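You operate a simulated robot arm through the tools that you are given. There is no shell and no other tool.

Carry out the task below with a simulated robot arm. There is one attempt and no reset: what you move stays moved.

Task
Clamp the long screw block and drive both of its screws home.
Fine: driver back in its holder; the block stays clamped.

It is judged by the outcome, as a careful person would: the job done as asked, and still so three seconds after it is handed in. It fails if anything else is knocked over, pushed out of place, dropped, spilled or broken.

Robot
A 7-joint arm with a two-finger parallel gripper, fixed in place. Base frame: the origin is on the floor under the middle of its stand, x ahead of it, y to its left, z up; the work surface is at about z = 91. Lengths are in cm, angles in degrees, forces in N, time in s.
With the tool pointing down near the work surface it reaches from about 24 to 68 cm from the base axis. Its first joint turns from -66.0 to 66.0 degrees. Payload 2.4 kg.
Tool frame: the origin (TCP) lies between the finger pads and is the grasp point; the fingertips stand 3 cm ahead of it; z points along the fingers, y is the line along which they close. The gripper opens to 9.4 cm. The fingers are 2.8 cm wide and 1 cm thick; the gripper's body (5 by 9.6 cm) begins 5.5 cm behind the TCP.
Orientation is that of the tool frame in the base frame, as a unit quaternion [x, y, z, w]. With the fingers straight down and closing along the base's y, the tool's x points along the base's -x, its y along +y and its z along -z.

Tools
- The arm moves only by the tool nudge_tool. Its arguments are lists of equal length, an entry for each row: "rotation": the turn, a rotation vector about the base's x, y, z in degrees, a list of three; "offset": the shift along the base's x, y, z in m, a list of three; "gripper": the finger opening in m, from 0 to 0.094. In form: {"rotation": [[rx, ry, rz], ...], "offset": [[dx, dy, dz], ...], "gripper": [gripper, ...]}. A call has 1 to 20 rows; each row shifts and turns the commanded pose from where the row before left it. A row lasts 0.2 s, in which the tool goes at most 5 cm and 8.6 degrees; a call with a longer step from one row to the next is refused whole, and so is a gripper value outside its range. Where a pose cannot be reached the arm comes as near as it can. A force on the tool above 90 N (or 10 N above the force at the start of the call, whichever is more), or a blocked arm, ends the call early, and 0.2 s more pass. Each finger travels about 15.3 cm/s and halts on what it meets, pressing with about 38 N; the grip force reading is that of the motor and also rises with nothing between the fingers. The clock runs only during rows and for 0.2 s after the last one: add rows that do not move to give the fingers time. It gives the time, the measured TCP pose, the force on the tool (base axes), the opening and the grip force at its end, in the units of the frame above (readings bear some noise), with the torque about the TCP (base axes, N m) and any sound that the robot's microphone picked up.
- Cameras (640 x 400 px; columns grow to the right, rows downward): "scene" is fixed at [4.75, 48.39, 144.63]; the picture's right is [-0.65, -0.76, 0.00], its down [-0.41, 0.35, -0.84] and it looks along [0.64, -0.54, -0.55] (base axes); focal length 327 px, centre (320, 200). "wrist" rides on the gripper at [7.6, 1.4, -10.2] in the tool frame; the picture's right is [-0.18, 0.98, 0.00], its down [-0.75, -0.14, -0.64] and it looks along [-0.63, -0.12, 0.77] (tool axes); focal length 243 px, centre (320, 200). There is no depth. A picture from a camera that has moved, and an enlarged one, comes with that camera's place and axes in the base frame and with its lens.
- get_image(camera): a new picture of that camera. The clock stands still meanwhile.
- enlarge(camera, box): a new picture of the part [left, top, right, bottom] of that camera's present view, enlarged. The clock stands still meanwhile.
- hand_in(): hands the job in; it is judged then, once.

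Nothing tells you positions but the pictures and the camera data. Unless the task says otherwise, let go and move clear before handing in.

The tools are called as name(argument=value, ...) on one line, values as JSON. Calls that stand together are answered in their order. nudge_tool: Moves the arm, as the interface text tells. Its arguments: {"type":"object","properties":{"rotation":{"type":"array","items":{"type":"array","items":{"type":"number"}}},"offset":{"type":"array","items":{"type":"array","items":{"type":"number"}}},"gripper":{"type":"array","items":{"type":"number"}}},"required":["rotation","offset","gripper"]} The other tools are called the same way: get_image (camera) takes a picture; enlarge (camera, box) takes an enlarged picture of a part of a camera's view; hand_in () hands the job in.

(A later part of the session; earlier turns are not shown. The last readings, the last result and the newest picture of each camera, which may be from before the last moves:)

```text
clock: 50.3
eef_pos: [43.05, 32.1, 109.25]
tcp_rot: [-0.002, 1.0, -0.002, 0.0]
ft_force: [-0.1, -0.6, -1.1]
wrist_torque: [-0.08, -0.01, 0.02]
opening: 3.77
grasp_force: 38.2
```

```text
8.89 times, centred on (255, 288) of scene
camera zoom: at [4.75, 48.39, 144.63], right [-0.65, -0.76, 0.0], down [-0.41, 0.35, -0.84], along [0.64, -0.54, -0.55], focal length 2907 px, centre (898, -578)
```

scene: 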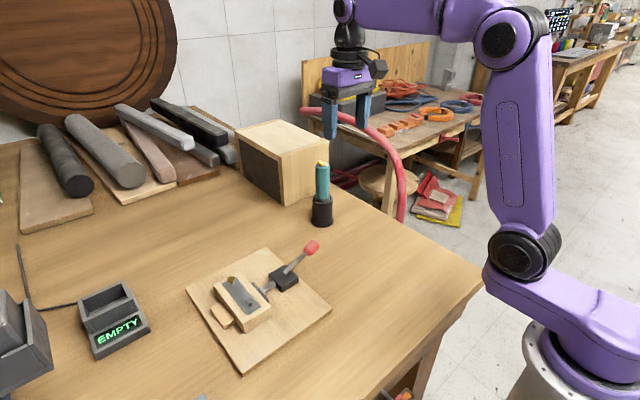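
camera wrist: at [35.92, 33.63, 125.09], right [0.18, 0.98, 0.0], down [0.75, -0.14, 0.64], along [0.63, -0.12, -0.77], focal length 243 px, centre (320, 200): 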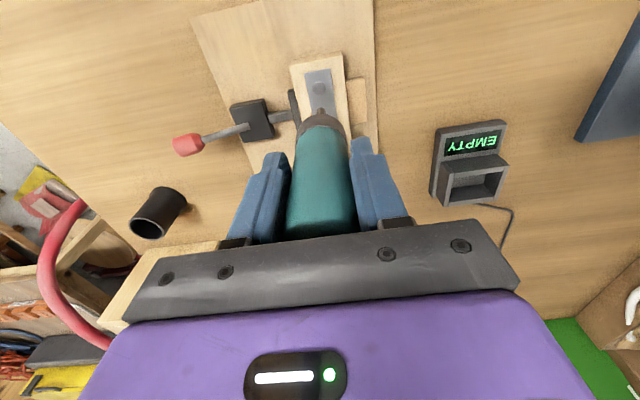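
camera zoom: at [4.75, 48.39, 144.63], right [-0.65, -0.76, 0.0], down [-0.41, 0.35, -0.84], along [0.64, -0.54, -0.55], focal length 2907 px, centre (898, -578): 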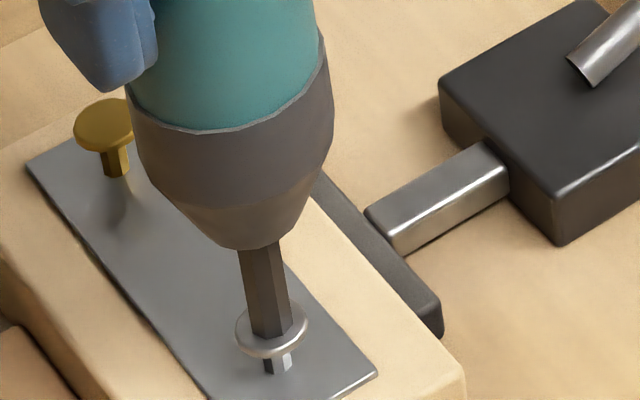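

The grey screw's head has moved down slightly, so it is being driven. Continuing to follow it down.

nudge_tool(rotation=[[0, 0, 0], [0, 0, 0], [0, 0, 0], [0, 0, 0], [0, 0, 0]], offset=[[0, 0, -0.001], [0, 0, -0.001], [0, 0, -0.001], [0, 0, -0.001], [0, 0, -0.001]], gripper=[0.02, 0.02, 0.02, 0.02, 0.02])

enlarge(camera="scene", box=[230, 265, 280, 310])

```text
clock: 51.5
eef_pos: [42.9, 32.11, 108.75]
tcp_rot: [-0.001, 1.0, -0.001, 0.0]
ft_force: [0.8, 0.0, -0.5]
wrist_torque: [-0.01, -0.03, -0.01]
opening: 3.77
grasp_force: 38.3
```

```text
8.89 times, centred on (255, 288) of scene
camera zoom: at [4.75, 48.39, 144.63], right [-0.65, -0.76, 0.0], down [-0.41, 0.35, -0.84], along [0.64, -0.54, -0.55], focal length 2907 px, centre (898, -578)
```

zoom: 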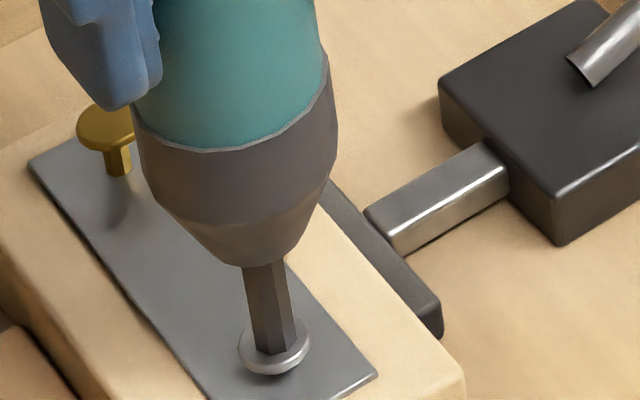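

The grey head is close to the metal strip now. Continuing until it's firmly seated.

nudge_tool(rotation=[[0, 0, 0], [0, 0, 0], [0, 0, 0], [0, 0, 0]], offset=[[0, 0, -0.001], [0, 0, -0.001], [0, 0, -0.001], [0, 0, -0.001]], gripper=[0.02, 0.02, 0.02, 0.02])

enlarge(camera="scene", box=[230, 265, 280, 310])

```text
clock: 52.5
eef_pos: [42.87, 32.06, 108.2]
tcp_rot: [-0.001, 1.0, -0.001, -0.001]
ft_force: [0.1, 0.7, -1.7]
wrist_torque: [-0.01, 0.08, 0.01]
opening: 3.78
grasp_force: 37.9
```

```text
8.89 times, centred on (255, 288) of scene
camera zoom: at [4.75, 48.39, 144.63], right [-0.65, -0.76, 0.0], down [-0.41, 0.35, -0.84], along [0.64, -0.54, -0.55], focal length 2907 px, centre (898, -578)
```

zoom: 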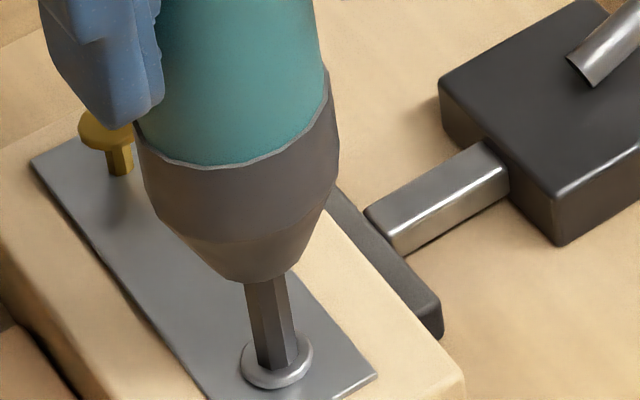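

The screw keeps moving down with little force. I'll check the wider view to make sure the block isn't shifting.

enlarge(camera="scene", box=[210, 250, 320, 340])

enlarge(camera="wrist", box=[270, 60, 370, 160])

```text
4.44 times, centred on (265, 295) of scene
camera zoom: at [4.75, 48.39, 144.63], right [-0.65, -0.76, 0.0], down [-0.41, 0.35, -0.84], along [0.64, -0.54, -0.55], focal length 1454 px, centre (564, -222)
```

zoom: 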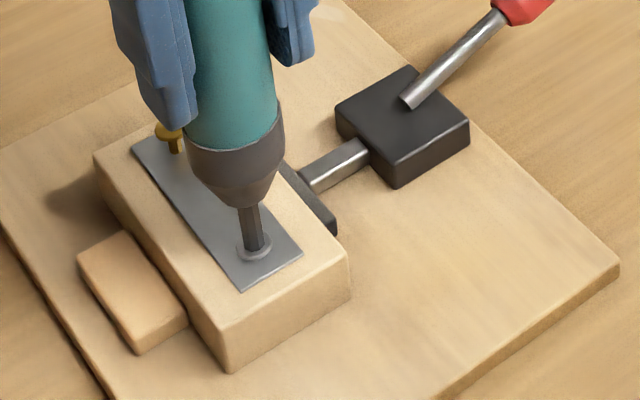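

```text
4.00 times, centred on (320, 110) of wrist
camera zoom: at [35.35, 33.51, 118.42], right [0.18, 0.98, 0.0], down [0.75, -0.14, 0.64], along [0.63, -0.12, -0.77], focal length 970 px, centre (320, 560)
```

zoom: 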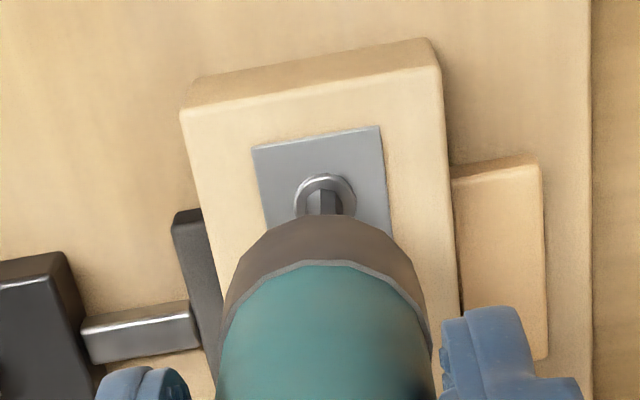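

enlarge(camera="scene", box=[225, 265, 300, 325])

enlarge(camera="scene", box=[205, 275, 265, 345])

```text
6.67 times, centred on (262, 295) of scene
camera zoom: at [4.75, 48.39, 144.63], right [-0.65, -0.76, 0.0], down [-0.41, 0.35, -0.84], along [0.64, -0.54, -0.55], focal length 2180 px, centre (703, -433)
```

zoom: 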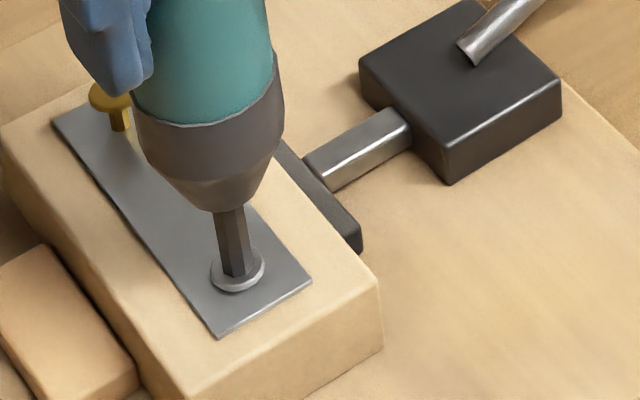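

```text
5.71 times, centred on (235, 310) of scene
camera zoom: at [4.75, 48.39, 144.63], right [-0.65, -0.76, 0.0], down [-0.41, 0.35, -0.84], along [0.64, -0.54, -0.55], focal length 1869 px, centre (806, -429)
```

zoom: 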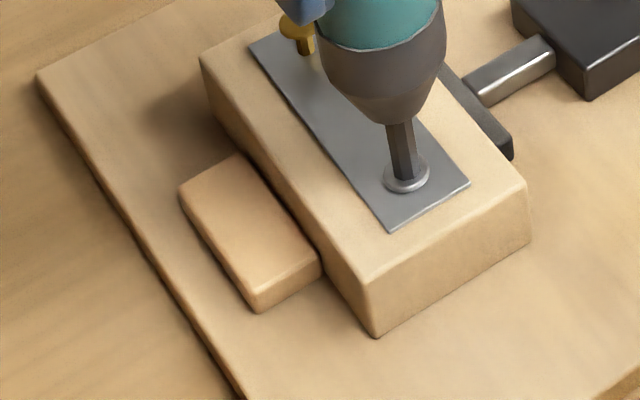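

Only a very slight settling of the block; it's still against the stop. I'll keep following the screw down until it resists.

nudge_tool(rotation=[[0, 0, 0], [0, 0, 0], [0, 0, 0]], offset=[[0, 0, -0.001], [0, 0, -0.001], [0, 0, -0.001]], gripper=[0.02, 0.02, 0.02])

enlarge(camera="scene", box=[225, 265, 300, 325])

```text
clock: 53.3
eef_pos: [42.84, 32.02, 108.0]
tcp_rot: [-0.002, 1.0, 0.0, 0.0]
ft_force: [-1.5, 0.1, 3.3]
wrist_torque: [-0.04, 0.14, -0.02]
opening: 3.78
grasp_force: 38.3
```

```text
6.67 times, centred on (262, 295) of scene
camera zoom: at [4.74, 48.39, 144.63], right [-0.65, -0.76, 0.0], down [-0.41, 0.35, -0.84], along [0.64, -0.54, -0.55], focal length 2180 px, centre (703, -433)
```

zoom: 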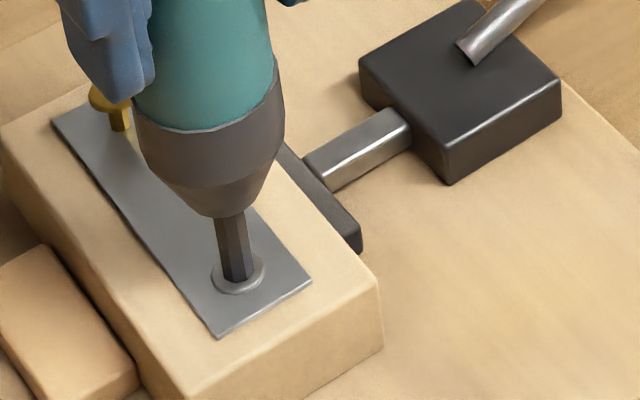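

The head is nearly flush and force is beginning to rise. Pressing a bit more and holding.

nudge_tool(rotation=[[0, 0, 0], [0, 0, 0], [0, 0, 0], [0, 0, 0], [0, 0, 0], [0, 0, 0]], offset=[[0, 0, -0.001], [0, 0, -0.001], [0, 0, -0.001], [0, 0, 0], [0, 0, 0], [0, 0, 0]], gripper=[0.02, 0.02, 0.02, 0.02, 0.02, 0.02])

enlarge(camera="scene", box=[225, 265, 300, 325])

```text
clock: 54.7
eef_pos: [43.04, 32.12, 107.91]
tcp_rot: [-0.001, 1.0, 0.001, 0.002]
ft_force: [3.5, -3.2, 34.0]
wrist_torque: [-0.36, -0.49, 0.01]
opening: 3.72
grasp_force: 38.1
```

```text
6.67 times, centred on (262, 295) of scene
camera zoom: at [4.71, 48.35, 144.64], right [-0.65, -0.76, 0.0], down [-0.41, 0.35, -0.84], along [0.64, -0.54, -0.55], focal length 2180 px, centre (703, -433)
```

zoom: 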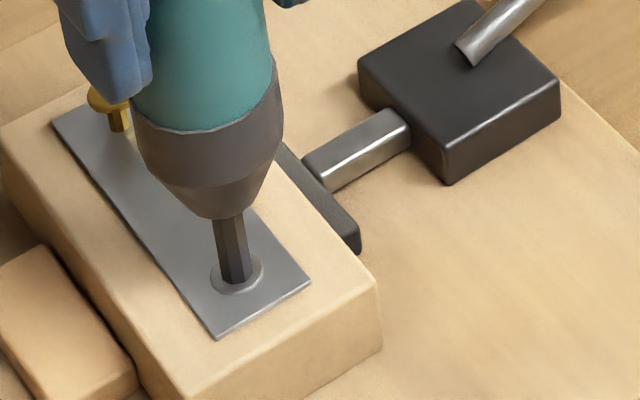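

The grey screw is home (34 N resistance, head flush). I'll lift clear and check it, then go over to the brass screw 7 cm further in +x.

nudge_tool(rotation=[[0, 0, 0], [0, 0, 0], [0, 0, 0], [0, 0, 0], [0, 0, 0], [0, 0, 0], [0, 0, 0]], offset=[[0, 0, 0.005], [0, 0, 0.015], [0, 0, 0.02], [0.02, 0, 0.0], [0.02, 0, 0.0], [0.015, 0, 0], [0.0145, -0.001, 0]], gripper=[0.02, 0.02, 0.02, 0.02, 0.02, 0.02, 0.02])

enlarge(camera="scene", box=[205, 245, 285, 320])

enlarge(camera="wrist", box=[270, 40, 390, 160])

```text
clock: 56.3
eef_pos: [49.98, 31.91, 111.72]
tcp_rot: [-0.001, 1.0, -0.002, -0.001]
ft_force: [-0.5, 0.0, -3.5]
wrist_torque: [-0.02, -0.01, 0.02]
opening: 3.76
grasp_force: 37.9
```

```text
5.33 times, centred on (245, 282) of scene
camera zoom: at [4.75, 48.4, 144.63], right [-0.65, -0.76, 0.0], down [-0.41, 0.35, -0.84], along [0.64, -0.54, -0.55], focal length 1744 px, centre (720, -240)
```

zoom: 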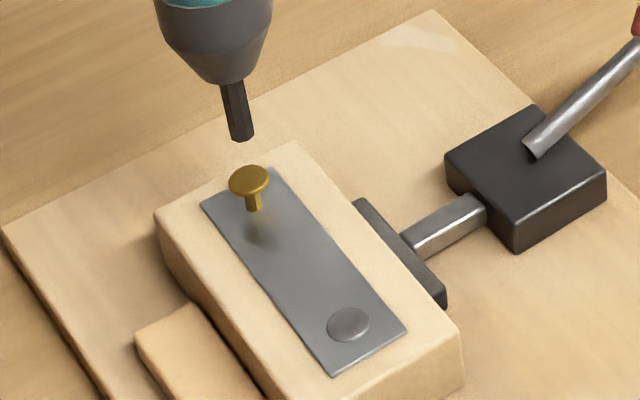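

```text
3.33 times, centred on (330, 100) of wrist
camera zoom: at [42.35, 33.35, 121.85], right [0.18, 0.98, 0.0], down [0.75, -0.14, 0.64], along [0.63, -0.12, -0.77], focal length 809 px, centre (287, 533)
```

zoom: 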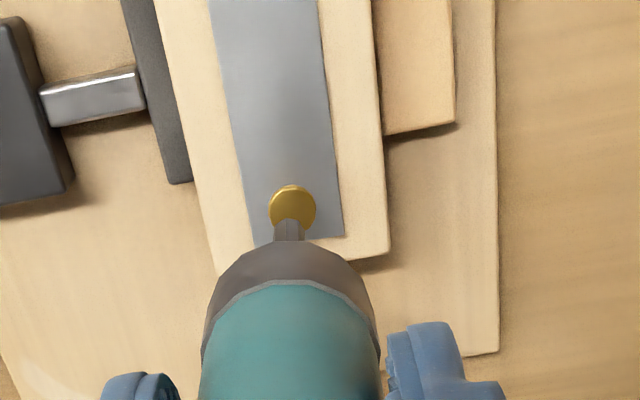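

The grey head is flush. The tip is nearly aligned over the brass screw; lowering 1.3 cm and rechecking.

nudge_tool(rotation=[[0, 0, 0], [0, 0, 0]], offset=[[0, 0.0002, -0.008], [0, 0, -0.005]], gripper=[0.02, 0.02])

enlarge(camera="scene", box=[215, 255, 265, 300])

enlarge(camera="wrist", box=[270, 60, 370, 160])

```text
clock: 56.9
eef_pos: [49.91, 31.86, 110.38]
tcp_rot: [-0.003, 1.0, -0.002, -0.001]
ft_force: [0.4, -0.2, -2.9]
wrist_torque: [0.03, 0.01, 0.01]
opening: 3.76
grasp_force: 38.1
```

```text
8.89 times, centred on (240, 278) of scene
camera zoom: at [4.76, 48.4, 144.63], right [-0.65, -0.76, 0.0], down [-0.41, 0.35, -0.84], along [0.64, -0.54, -0.55], focal length 2907 px, centre (1031, -489)
```

zoom: 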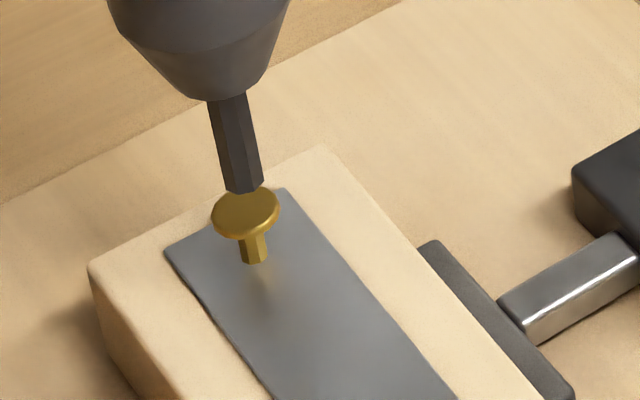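

```text
4.00 times, centred on (320, 110) of wrist
camera zoom: at [42.31, 33.38, 120.54], right [0.18, 0.98, 0.0], down [0.75, -0.14, 0.64], along [0.63, -0.12, -0.77], focal length 970 px, centre (320, 560)
```

zoom: 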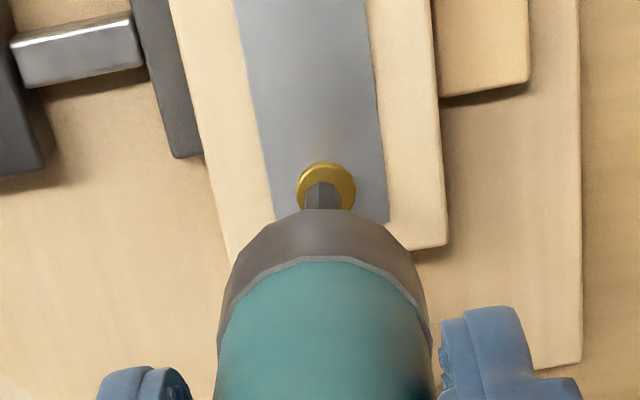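

Aligned in both views. Lowering onto the brass screw and starting to drive it.

nudge_tool(rotation=[[0, 0, 0], [0, 0, 0], [0, 0, 0], [0, 0, 0], [0, 0, 0], [0, 0, 0], [0, 0, 0], [0, 0, 0]], offset=[[0, 0, -0.002], [0, 0, -0.002], [0, 0, -0.002], [0, 0, -0.001], [0, 0, -0.001], [0, 0, -0.001], [0, 0, -0.001], [0, 0, -0.001]], gripper=[0.02, 0.02, 0.02, 0.02, 0.02, 0.02, 0.02, 0.02])

enlarge(camera="scene", box=[215, 255, 265, 300])

```text
clock: 58.7
eef_pos: [49.85, 31.98, 109.35]
tcp_rot: [-0.002, 1.0, -0.002, 0.0]
ft_force: [-1.7, -1.5, 1.7]
wrist_torque: [-0.09, 0.13, -0.01]
opening: 3.76
grasp_force: 37.4
```

```text
8.89 times, centred on (240, 278) of scene
camera zoom: at [4.74, 48.39, 144.63], right [-0.65, -0.76, 0.0], down [-0.41, 0.35, -0.84], along [0.64, -0.54, -0.55], focal length 2907 px, centre (1031, -489)
```

zoom: 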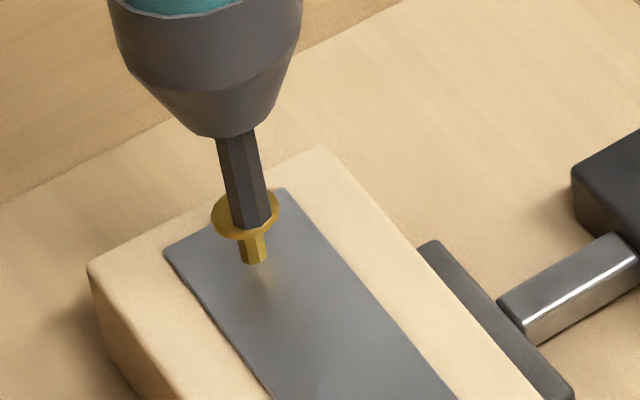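

The bit touches the brass head slightly off-centre and the screw isn't moving. Checking the wrist view to correct the alignment.

enlarge(camera="wrist", box=[290, 80, 350, 140])

enlarge(camera="scene", box=[225, 265, 255, 290])

```text
6.67 times, centred on (320, 110) of wrist
camera zoom: at [42.26, 33.37, 119.49], right [0.18, 0.98, 0.0], down [0.75, -0.14, 0.64], along [0.63, -0.12, -0.77], focal length 1618 px, centre (320, 800)
```

zoom: 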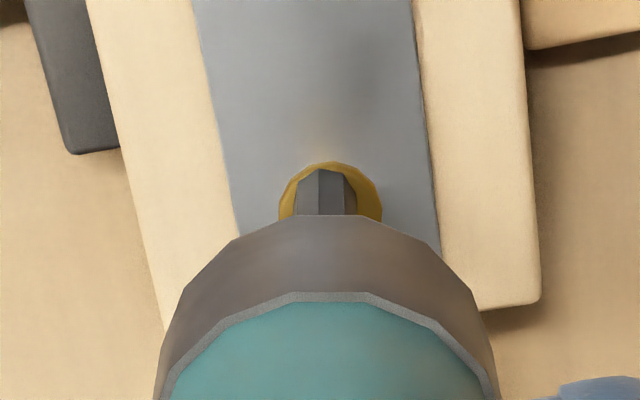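

```text
16.00 times, centred on (240, 278) of scene
camera zoom: at [4.74, 48.39, 144.63], right [-0.65, -0.76, 0.0], down [-0.41, 0.35, -0.84], along [0.64, -0.54, -0.55], focal length 5233 px, centre (1600, -1040)
```

zoom: 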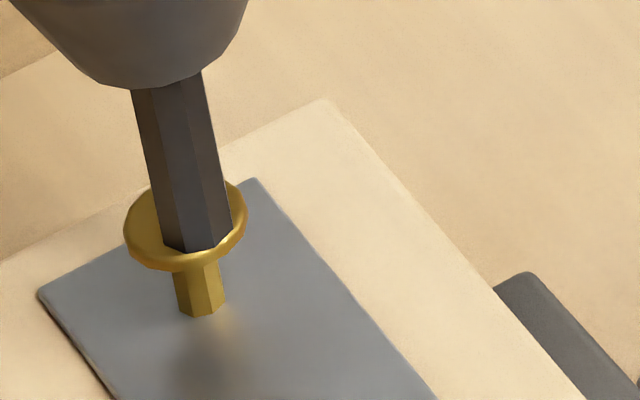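

The bit is about 0.2 cm short of the head centre in x. I'll lift slightly, shift +0.19 cm in x, and press again.

nudge_tool(rotation=[[0, 0, 0], [0, 0, 0], [0, 0, 0], [0, 0, 0], [0, 0, 0], [0, 0, 0]], offset=[[0, 0, 0.003], [0.0019, 0.0001, 0], [0, 0, -0.001], [0, 0, -0.001], [0, 0, -0.001], [0, 0, -0.001]], gripper=[0.02, 0.02, 0.02, 0.02, 0.02, 0.02])

enlarge(camera="scene", box=[225, 265, 255, 290])

enlarge(camera="wrist", box=[290, 80, 350, 140])

```text
clock: 60.1
eef_pos: [50.05, 31.97, 109.1]
tcp_rot: [-0.002, 1.0, -0.002, 0.0]
ft_force: [0.8, 0.6, -0.6]
wrist_torque: [-0.02, -0.05, 0.03]
opening: 3.74
grasp_force: 38.1
```

```text
16.00 times, centred on (240, 278) of scene
camera zoom: at [4.75, 48.39, 144.63], right [-0.65, -0.76, 0.0], down [-0.41, 0.35, -0.84], along [0.64, -0.54, -0.55], focal length 5233 px, centre (1600, -1040)
```

zoom: 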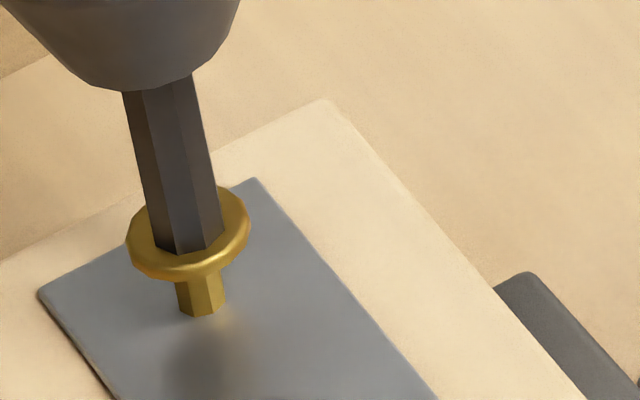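

```text
6.67 times, centred on (320, 110) of wrist
camera zoom: at [42.49, 33.41, 119.32], right [0.18, 0.98, 0.0], down [0.75, -0.14, 0.64], along [0.63, -0.12, -0.77], focal length 1618 px, centre (320, 800)
```

zoom: 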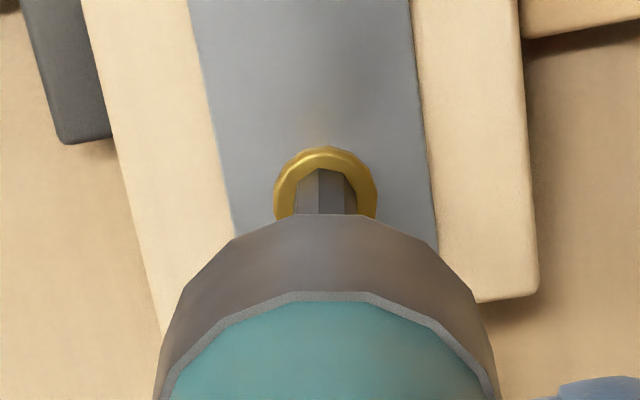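

Centred now and the brass screw is moving down. Continuing to drive it.

nudge_tool(rotation=[[0, 0, 0], [0, 0, 0], [0, 0, 0], [0, 0, 0], [0, 0, 0], [0, 0, 0], [0, 0, 0]], offset=[[0, 0, -0.001], [0, 0, -0.001], [0, 0, -0.001], [0, 0, -0.001], [0, 0, -0.001], [0, 0, -0.001], [0, 0, -0.001]], gripper=[0.02, 0.02, 0.02, 0.02, 0.02, 0.02, 0.02])

enlarge(camera="scene", box=[220, 260, 270, 300])

```text
clock: 61.7
eef_pos: [49.95, 32.06, 108.42]
tcp_rot: [-0.002, 1.0, -0.002, 0.0]
ft_force: [-0.9, -1.0, -0.2]
wrist_torque: [-0.09, -0.03, -0.02]
opening: 3.73
grasp_force: 37.8
```

```text
10.00 times, centred on (245, 280) of scene
camera zoom: at [4.75, 48.39, 144.63], right [-0.65, -0.76, 0.0], down [-0.41, 0.35, -0.84], along [0.64, -0.54, -0.55], focal length 3271 px, centre (1070, -600)
```

zoom: 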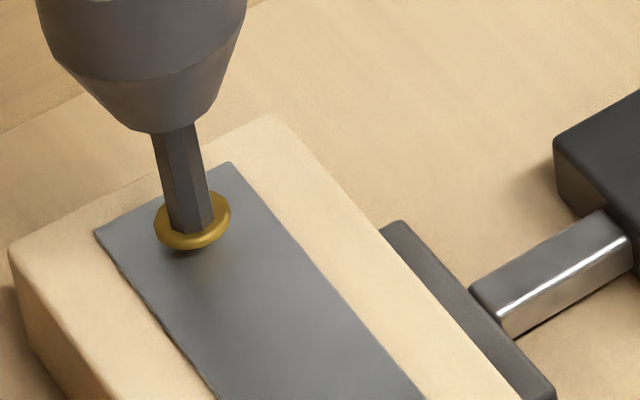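

The brass head is nearly down to the strip. I'll keep going until it resists like the first one did, at about z≈107.9.

nudge_tool(rotation=[[0, 0, 0], [0, 0, 0], [0, 0, 0], [0, 0, 0], [0, 0, 0], [0, 0, 0]], offset=[[0, 0, -0.001], [0, 0, -0.001], [0, 0, -0.001], [0, 0, -0.001], [0, 0, -0.001], [0, 0, 0]], gripper=[0.02, 0.02, 0.02, 0.02, 0.02, 0.02])

enlarge(camera="scene", box=[220, 260, 270, 300])

```text
clock: 63.1
eef_pos: [50.0, 32.05, 108.02]
tcp_rot: [-0.001, 1.0, -0.002, -0.001]
ft_force: [-0.7, 0.3, 2.2]
wrist_torque: [0.02, 0.07, 0.02]
opening: 3.72
grasp_force: 37.5
```

```text
10.00 times, centred on (245, 280) of scene
camera zoom: at [4.74, 48.39, 144.63], right [-0.65, -0.76, 0.0], down [-0.41, 0.35, -0.84], along [0.64, -0.54, -0.55], focal length 3271 px, centre (1070, -600)
```

zoom: 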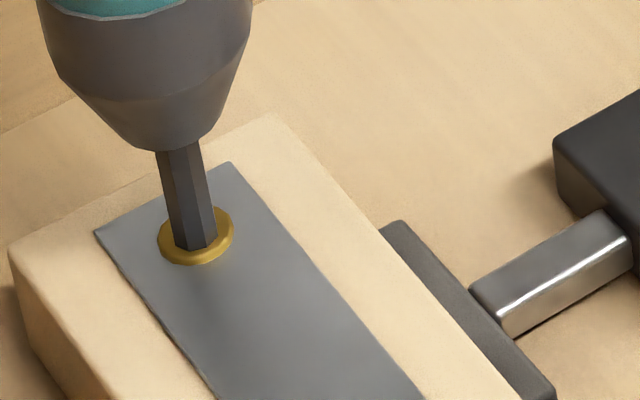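

nudge_tool(rotation=[[0, 0, 0], [0, 0, 0], [0, 0, 0], [0, 0, 0], [0, 0, 0], [0, 0, 0], [0, 0, 0]], offset=[[0, 0, -0.001], [0, 0, -0.001], [0, 0, -0.001], [0, 0, -0.001], [0, 0, 0], [0, 0, 0], [0, 0, 0]], gripper=[0.02, 0.02, 0.02, 0.02, 0.02, 0.02, 0.02])

enlarge(camera="scene", box=[220, 260, 270, 300])

```text
clock: 64.7
eef_pos: [50.2, 32.08, 107.74]
tcp_rot: [-0.001, 1.0, 0.0, 0.003]
ft_force: [0.6, -0.5, 31.8]
wrist_torque: [0.07, -0.28, -0.02]
opening: 3.71
grasp_force: 37.9
```

```text
10.00 times, centred on (245, 280) of scene
camera zoom: at [4.7, 48.36, 144.64], right [-0.65, -0.76, 0.0], down [-0.41, 0.35, -0.84], along [0.64, -0.54, -0.55], focal length 3271 px, centre (1070, -600)
```

zoom: 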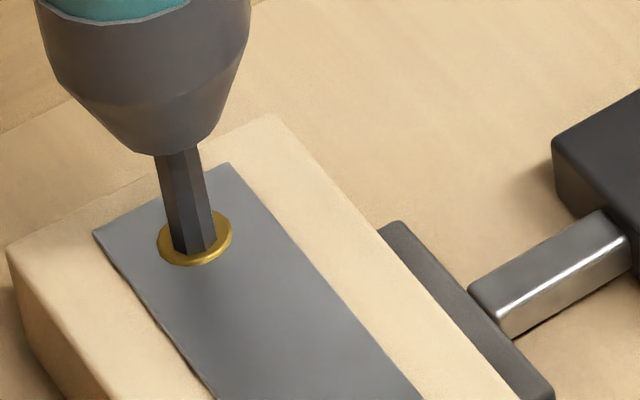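

Resistance rose to ~32 N, as with the first screw. Lifting clear and inspecting both heads.

nudge_tool(rotation=[[0, 0, 0], [0, 0, 0], [0, 0, 0], [0, 0, 0]], offset=[[0, 0, 0.005], [0, 0, 0.02], [0, 0, 0.03], [0, 0, 0.03]], gripper=[0.02, 0.02, 0.02, 0.02])

enlarge(camera="scene", box=[215, 255, 285, 320])

get_image(camera="wrist")

```text
clock: 65.7
eef_pos: [49.96, 32.0, 116.2]
tcp_rot: [-0.003, 1.0, -0.001, -0.001]
ft_force: [-0.5, 0.2, -3.4]
wrist_torque: [-0.01, 0.01, 0.0]
opening: 3.74
grasp_force: 38.1
```

```text
6.15 times, centred on (250, 288) of scene
camera zoom: at [4.76, 48.39, 144.63], right [-0.65, -0.76, 0.0], down [-0.41, 0.35, -0.84], along [0.64, -0.54, -0.55], focal length 2013 px, centre (751, -338)
```

zoom: 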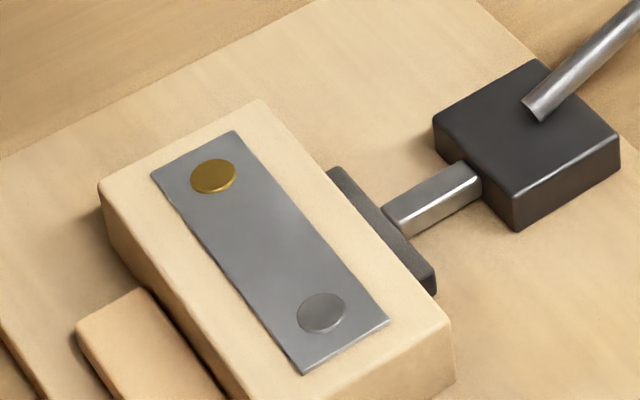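

```text
taken
camera wrist: at [42.5, 33.49, 126.29], right [0.18, 0.98, 0.0], down [0.76, -0.14, 0.64], along [0.63, -0.12, -0.77], focal length 243 px, centre (320, 200)
```

wrist: 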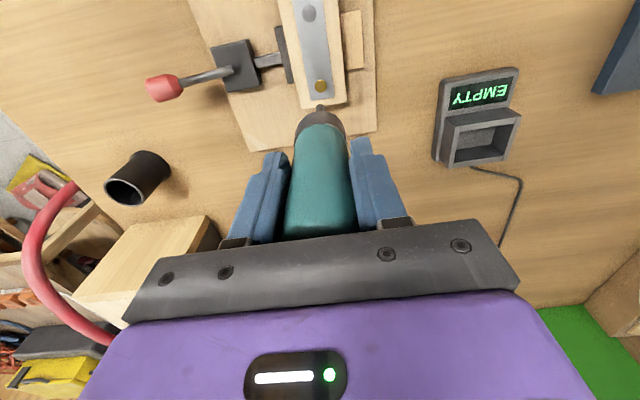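

enlarge(camera="scene", box=[228, 265, 252, 285])

enlarge(camera="scene", box=[238, 278, 262, 298])

enlarge(camera="wrist", box=[270, 0, 370, 110])

```text
16.00 times, centred on (240, 275) of scene
camera zoom: at [4.76, 48.39, 144.63], right [-0.65, -0.76, 0.0], down [-0.41, 0.35, -0.84], along [0.64, -0.54, -0.55], focal length 5233 px, centre (1600, -1000)
```

zoom: 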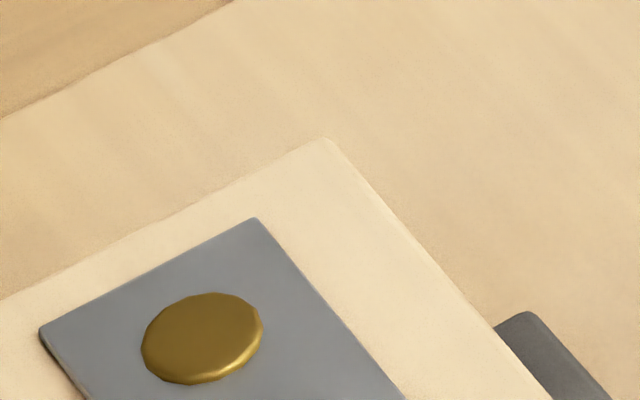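

```text
16.00 times, centred on (250, 288) of scene
camera zoom: at [4.76, 48.39, 144.63], right [-0.65, -0.76, 0.0], down [-0.41, 0.35, -0.84], along [0.64, -0.54, -0.55], focal length 5233 px, centre (1440, -1208)
```

zoom: 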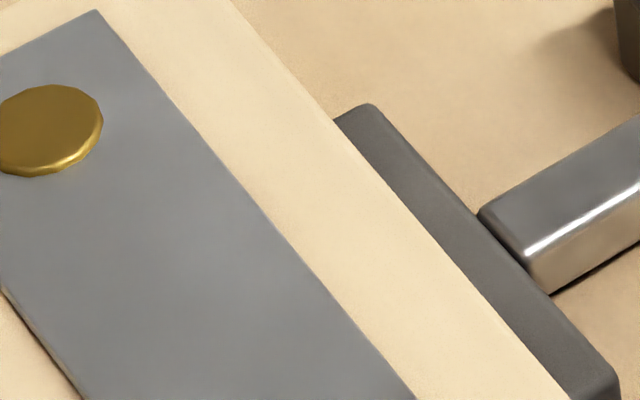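

```text
3.64 times, centred on (320, 55) of wrist
camera zoom: at [42.5, 33.49, 126.29], right [0.18, 0.98, 0.0], down [0.76, -0.14, 0.64], along [0.63, -0.12, -0.77], focal length 882 px, centre (320, 727)
```

zoom: 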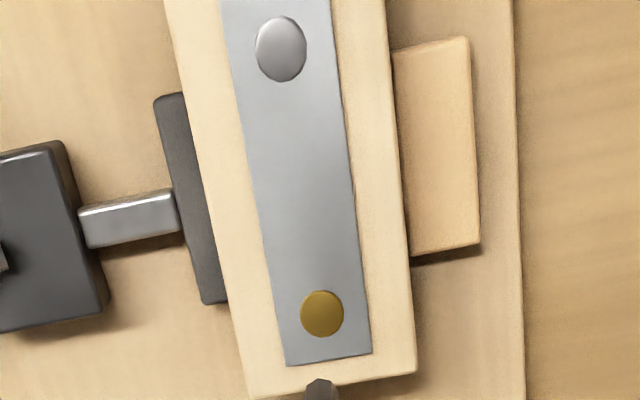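

enlarge(camera="scene", box=[240, 282, 264, 302])

enlarge(camera="scene", box=[200, 230, 330, 340])

```text
16.00 times, centred on (252, 292) of scene
camera zoom: at [4.76, 48.39, 144.63], right [-0.65, -0.76, 0.0], down [-0.41, 0.35, -0.84], along [0.64, -0.54, -0.55], focal length 5233 px, centre (1408, -1272)
```

zoom: 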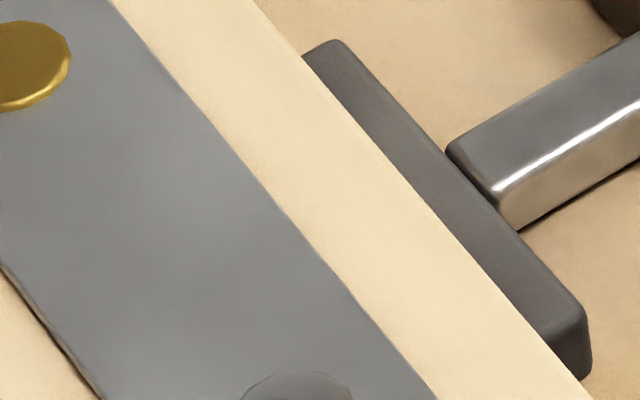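

```text
3.64 times, centred on (265, 285) of scene
camera zoom: at [4.76, 48.39, 144.63], right [-0.65, -0.76, 0.0], down [-0.41, 0.35, -0.84], along [0.64, -0.54, -0.55], focal length 1189 px, centre (520, -109)
```

zoom: 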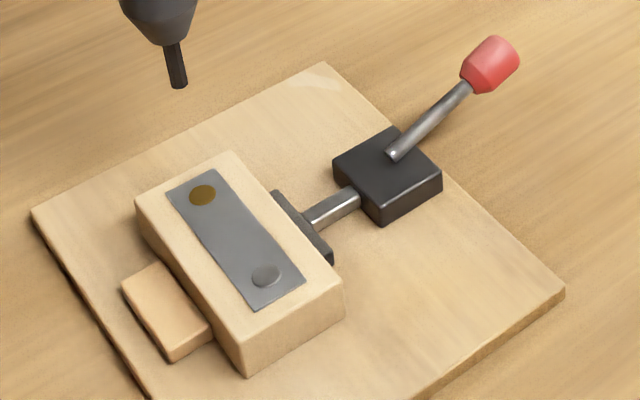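

enlarge(camera="scene", box=[244, 294, 268, 314])

enlarge(camera="scene", box=[224, 272, 248, 292])

```text
16.00 times, centred on (256, 304) of scene
camera zoom: at [4.76, 48.39, 144.63], right [-0.65, -0.76, 0.0], down [-0.41, 0.35, -0.84], along [0.64, -0.54, -0.55], focal length 5233 px, centre (1344, -1464)
```

zoom: 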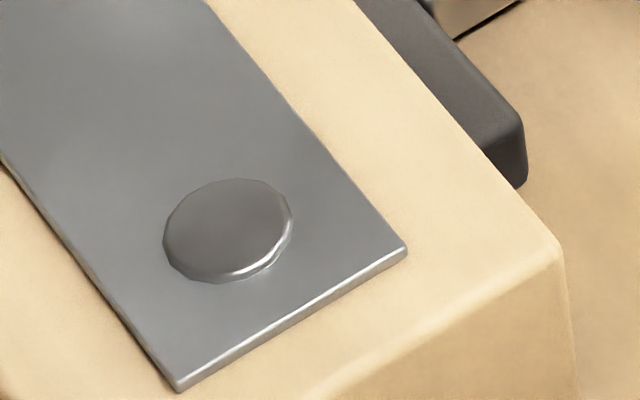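

```text
16.00 times, centred on (236, 282) of scene
camera zoom: at [4.76, 48.39, 144.63], right [-0.65, -0.76, 0.0], down [-0.41, 0.35, -0.84], along [0.64, -0.54, -0.55], focal length 5233 px, centre (1664, -1112)
```

zoom: 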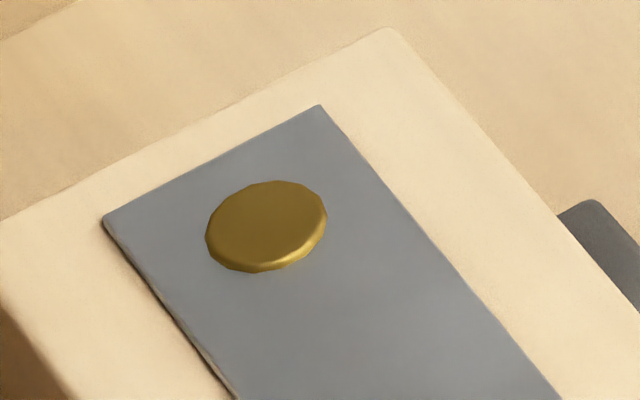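

Both screw heads sit flush on the strip. Now I return the driver: carry it to above the holder and verify alignment before lowering.

nudge_tool(rotation=[[0, 0, 0], [0, 0, 0], [0, 0, 0], [0, 0, 0], [0, 0, 0], [0, 0, 0], [0, 0, 0], [0, 0, 0], [0, 0, 0]], offset=[[0, 0, 0.02], [0.0105, -0.0386, 0.001], [0.0105, -0.0386, 0.001], [0.0105, -0.0387, 0.001], [0.0105, -0.0387, 0.001], [0.0105, -0.0387, 0.001], [0.0105, -0.0387, 0.001], [0.0105, -0.0387, 0.001], [0.0105, -0.0386, 0]], gripper=[0.02, 0.02, 0.02, 0.02, 0.02, 0.02, 0.02, 0.02, 0.02])

enlarge(camera="scene", box=[260, 80, 380, 240])

enlarge(camera="wrist", box=[270, 30, 370, 150])

```text
clock: 67.7
eef_pos: [58.46, 1.02, 118.87]
tcp_rot: [-0.003, 1.0, -0.002, -0.001]
ft_force: [0.2, 0.4, -2.6]
wrist_torque: [-0.03, 0.04, 0.01]
opening: 3.77
grasp_force: 37.7
```

```text
2.50 times, centred on (320, 160) of scene
camera zoom: at [4.75, 48.4, 144.62], right [-0.65, -0.76, 0.0], down [-0.41, 0.35, -0.84], along [0.64, -0.54, -0.55], focal length 818 px, centre (320, 300)
```

zoom: 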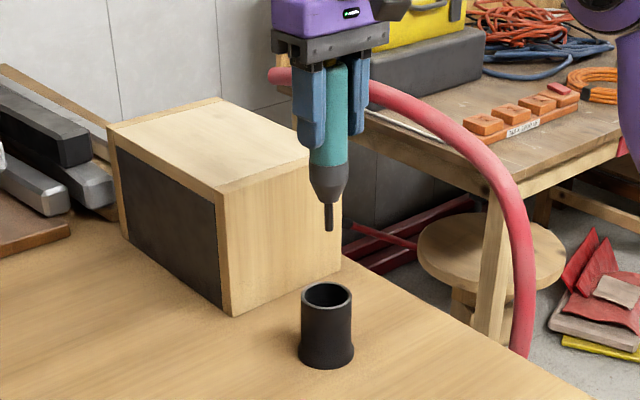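

```text
3.33 times, centred on (320, 90) of wrist
camera zoom: at [50.89, 2.45, 128.93], right [0.18, 0.98, 0.0], down [0.76, -0.14, 0.64], along [0.63, -0.12, -0.77], focal length 809 px, centre (320, 567)
```

zoom: 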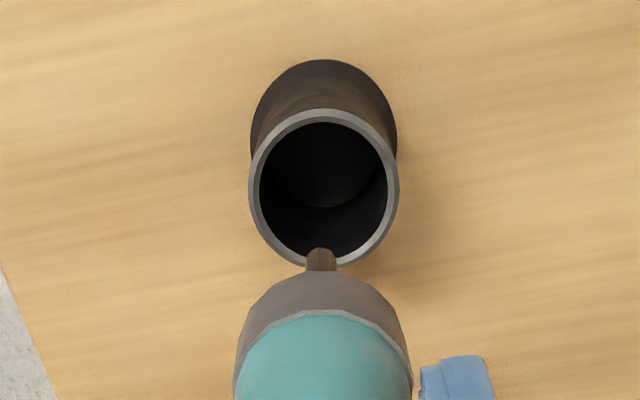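

The tip is centred over the holder's opening. Lowering partway in and checking forces.

nudge_tool(rotation=[[0, 0, 0], [0, 0, 0], [0, 0, 0], [0, 0, 0]], offset=[[0, 0.0003, -0.03], [0, 0, -0.03], [0, 0, -0.02], [0, 0, -0.01]], gripper=[0.02, 0.02, 0.02, 0.02])

enlarge(camera="scene", box=[280, 120, 370, 240])

enlarge(camera="wrist", box=[270, 50, 370, 170])

```text
clock: 68.7
eef_pos: [58.5, 1.07, 109.79]
tcp_rot: [-0.002, 1.0, -0.002, 0.0]
ft_force: [0.1, 0.8, -3.3]
wrist_torque: [-0.01, 0.03, -0.04]
opening: 3.72
grasp_force: 38.2
```

```text
3.33 times, centred on (325, 180) of scene
camera zoom: at [4.76, 48.39, 144.63], right [-0.65, -0.76, 0.0], down [-0.41, 0.35, -0.84], along [0.64, -0.54, -0.55], focal length 1090 px, centre (303, 267)
```

zoom: 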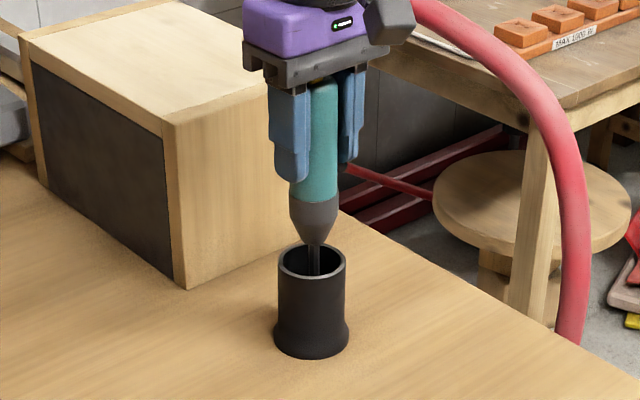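

```text
3.33 times, centred on (320, 110) of wrist
camera zoom: at [50.88, 2.47, 119.89], right [0.18, 0.98, 0.0], down [0.75, -0.14, 0.64], along [0.63, -0.12, -0.77], focal length 809 px, centre (320, 500)
```

zoom: 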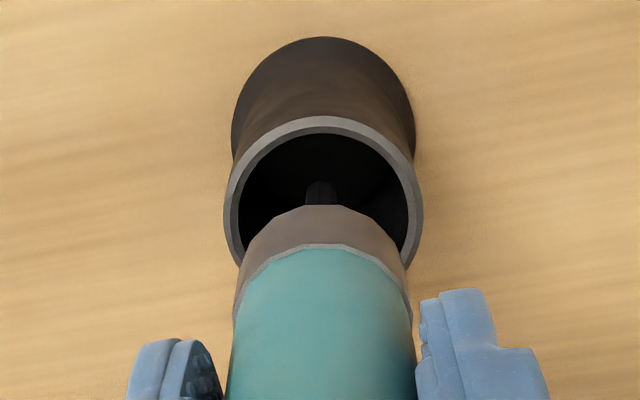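

Entering the holder cleanly. Continuing down slowly.

nudge_tool(rotation=[[0, 0, 0], [0, 0, 0], [0, 0, 0], [0, 0, 0]], offset=[[0, 0, -0.01], [0, 0, -0.01], [0, 0, -0.01], [0, 0, -0.01]], gripper=[0.02, 0.02, 0.02, 0.02])

enlarge(camera="scene", box=[280, 120, 370, 240])

```text
clock: 69.7
eef_pos: [58.36, 1.08, 105.76]
tcp_rot: [-0.002, 1.0, -0.002, 0.0]
ft_force: [-0.1, 0.2, -3.3]
wrist_torque: [-0.01, 0.02, -0.02]
opening: 3.75
grasp_force: 37.8
```

```text
3.33 times, centred on (325, 180) of scene
camera zoom: at [4.76, 48.39, 144.63], right [-0.65, -0.76, 0.0], down [-0.41, 0.35, -0.84], along [0.64, -0.54, -0.55], focal length 1090 px, centre (303, 267)
```

zoom: 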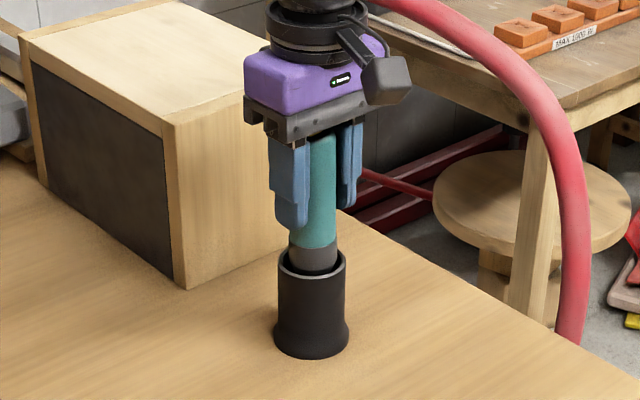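

nudge_tool(rotation=[[0, 0, 0], [0, 0, 0], [0, 0, 0], [0, 0, 0]], offset=[[0, 0, -0.005], [0, 0, -0.004], [0, 0, -0.002], [0, 0, -0.002]], gripper=[0.02, 0.02, 0.02, 0.02])

```text
clock: 70.7
eef_pos: [58.61, 1.18, 104.4]
tcp_rot: [-0.001, 1.0, -0.002, -0.001]
ft_force: [-0.3, 0.0, -3.1]
wrist_torque: [0.0, 0.02, -0.01]
opening: 3.74
grasp_force: 37.7
```

I say still hanging free at z=104.4; I'll lower in 1 mm steps until the driver rests on the holder's bottom.

nudge_tool(rotation=[[0, 0, 0], [0, 0, 0], [0, 0, 0]], offset=[[0, 0, -0.001], [0, 0, -0.001], [0, 0, -0.001]], gripper=[0.02, 0.02, 0.02])

```text
clock: 71.5
eef_pos: [58.61, 1.19, 104.23]
tcp_rot: [-0.002, 1.0, -0.001, 0.0]
ft_force: [-1.4, -0.3, 0.8]
wrist_torque: [-0.01, 0.07, -0.04]
opening: 3.72
grasp_force: 38.2
```

The driver has touched the holder's bottom. Opening the fingers and checking before rising.

nudge_tool(rotation=[[0, 0, 0], [0, 0, 0], [0, 0, 0], [0, 0, 0]], offset=[[0, 0, 0], [0, 0, 0], [0, 0, 0], [0, 0, 0]], gripper=[0.042, 0.055, 0.07, 0.08])

enlarge(camera="scene", box=[270, 130, 370, 240])

get_image(camera="wrist")

```text
clock: 72.5
eef_pos: [58.49, 1.24, 104.17]
tcp_rot: [-0.002, 1.0, -0.002, 0.0]
ft_force: [-0.8, 0.0, -0.3]
wrist_torque: [0.03, 0.02, -0.01]
opening: 8.0
grasp_force: 0.0
```

```text
3.64 times, centred on (320, 185) of scene
camera zoom: at [4.75, 48.39, 144.63], right [-0.65, -0.76, 0.0], down [-0.41, 0.35, -0.84], along [0.64, -0.54, -0.55], focal length 1189 px, centre (320, 254)
```

zoom: 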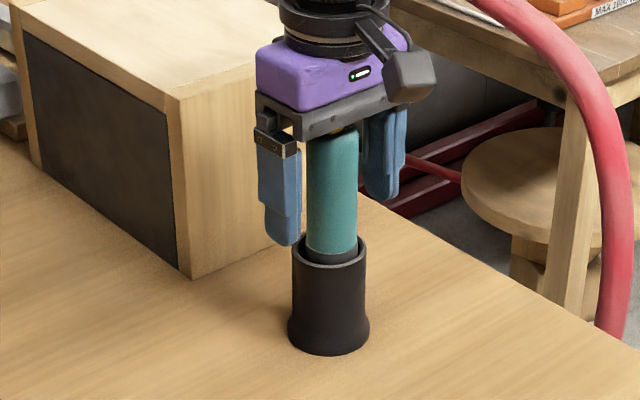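

```text
taken
camera wrist: at [50.88, 2.53, 114.35], right [0.18, 0.98, 0.0], down [0.75, -0.14, 0.64], along [0.63, -0.12, -0.77], focal length 243 px, centre (320, 200)
```

wrist: 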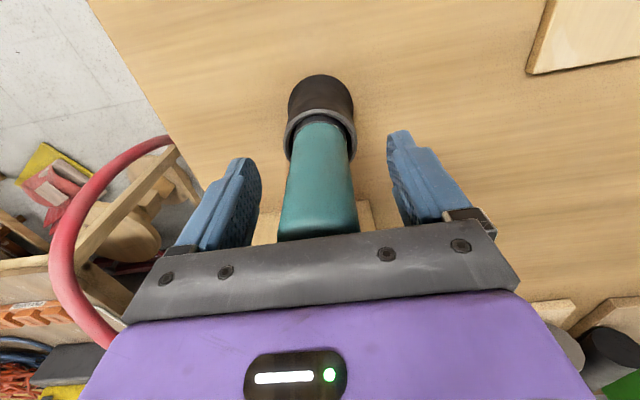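

The driver stands back in its holder. I'll rise straight up, clear of it, and look over everything.

nudge_tool(rotation=[[0, 0, 0], [0, 0, 0], [0, 0, 0], [0, 0, 0], [0, 0, 0], [0, 0, 0], [0, 0, 0], [0, 0, 0]], offset=[[0, 0, 0.02], [0, 0, 0.04], [0, 0, 0.04], [0, 0, 0.04], [-0.03, 0.02, 0.02], [-0.04, 0.02, 0], [-0.04, 0.02, 0], [-0.04, 0.02, 0]], gripper=[0.08, 0.08, 0.08, 0.08, 0.08, 0.08, 0.08, 0.08])

get_image(camera="scene")

get_image(camera="wrist")

enlarge(camera="scene", box=[180, 220, 340, 350])

```text
clock: 74.3
eef_pos: [43.34, 9.15, 120.29]
tcp_rot: [-0.001, 1.0, -0.002, 0.0]
ft_force: [0.3, 0.7, -0.1]
wrist_torque: [0.01, 0.0, 0.0]
opening: 8.01
grasp_force: 0.0
```

```text
taken
```

scene: 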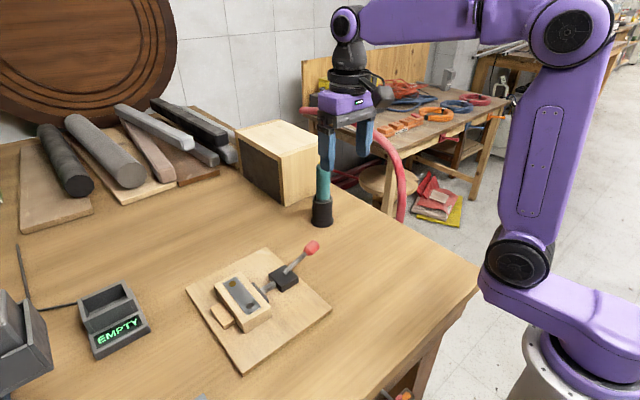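

```text
taken
camera wrist: at [35.75, 10.5, 130.37], right [0.18, 0.98, 0.0], down [0.75, -0.14, 0.64], along [0.63, -0.12, -0.77], focal length 243 px, centre (320, 200)
```

wrist: 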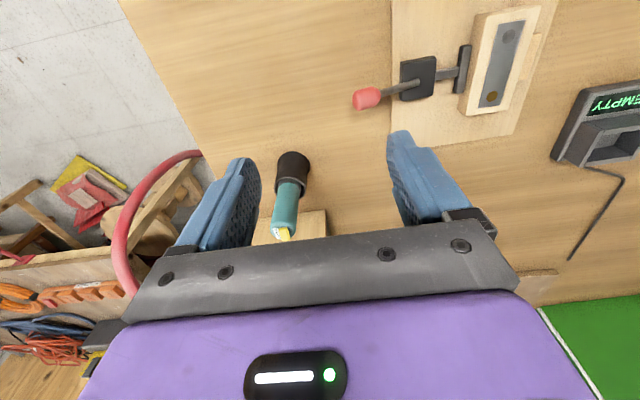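

```text
3.08 times, centred on (260, 285) of scene
camera zoom: at [4.75, 48.39, 144.63], right [-0.65, -0.76, 0.0], down [-0.41, 0.35, -0.84], along [0.64, -0.54, -0.55], focal length 1006 px, centre (505, -62)
```

zoom: 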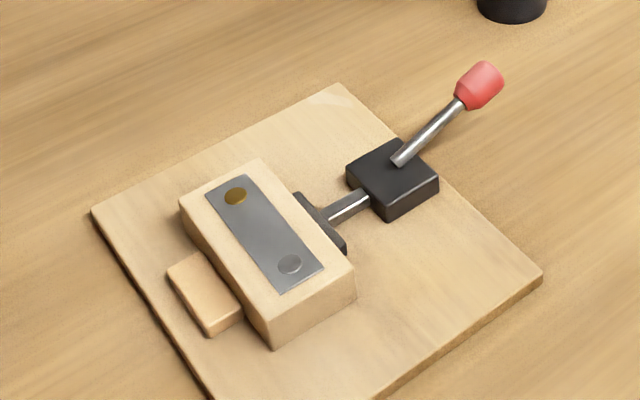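

Everything looks in place. I'll take one last close look from above at the clamp pad, block and screw heads before handing in.

nudge_tool(rotation=[[0, 0, 0], [0, 0, 0], [0, 0, 0], [0, 0, 0], [0, 0, 0]], offset=[[0, 0.037, -0.02], [0, 0.037, -0.02], [0, 0.037, -0.02], [0, 0.037, -0.02], [0, 0.037, -0.02]], gripper=[0.09, 0.09, 0.09, 0.09, 0.09])

enlarge(camera="wrist", box=[240, 40, 440, 220])

enlarge(camera="wrist", box=[315, 60, 425, 180])

```text
clock: 75.5
eef_pos: [43.58, 27.65, 110.08]
tcp_rot: [-0.002, 1.0, -0.001, 0.0]
ft_force: [-0.5, -0.2, -0.5]
wrist_torque: [-0.03, 0.0, -0.01]
opening: 9.0
grasp_force: 0.0
```

```text
2.22 times, centred on (340, 130) of wrist
camera zoom: at [35.85, 29.02, 120.28], right [0.18, 0.98, 0.0], down [0.75, -0.14, 0.64], along [0.63, -0.12, -0.77], focal length 539 px, centre (276, 356)
```

zoom: 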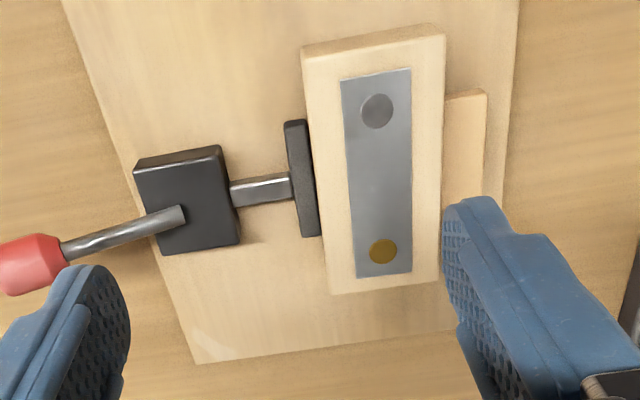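

```text
3.33 times, centred on (370, 120) of wrist
camera zoom: at [35.85, 29.02, 120.28], right [0.18, 0.98, 0.0], down [0.75, -0.14, 0.64], along [0.63, -0.12, -0.77], focal length 809 px, centre (153, 467)
```

zoom: 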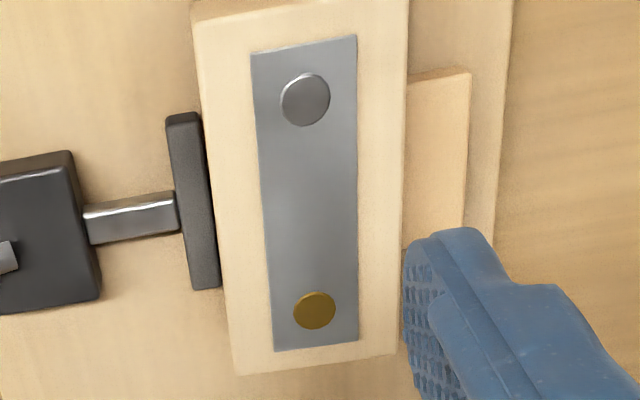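

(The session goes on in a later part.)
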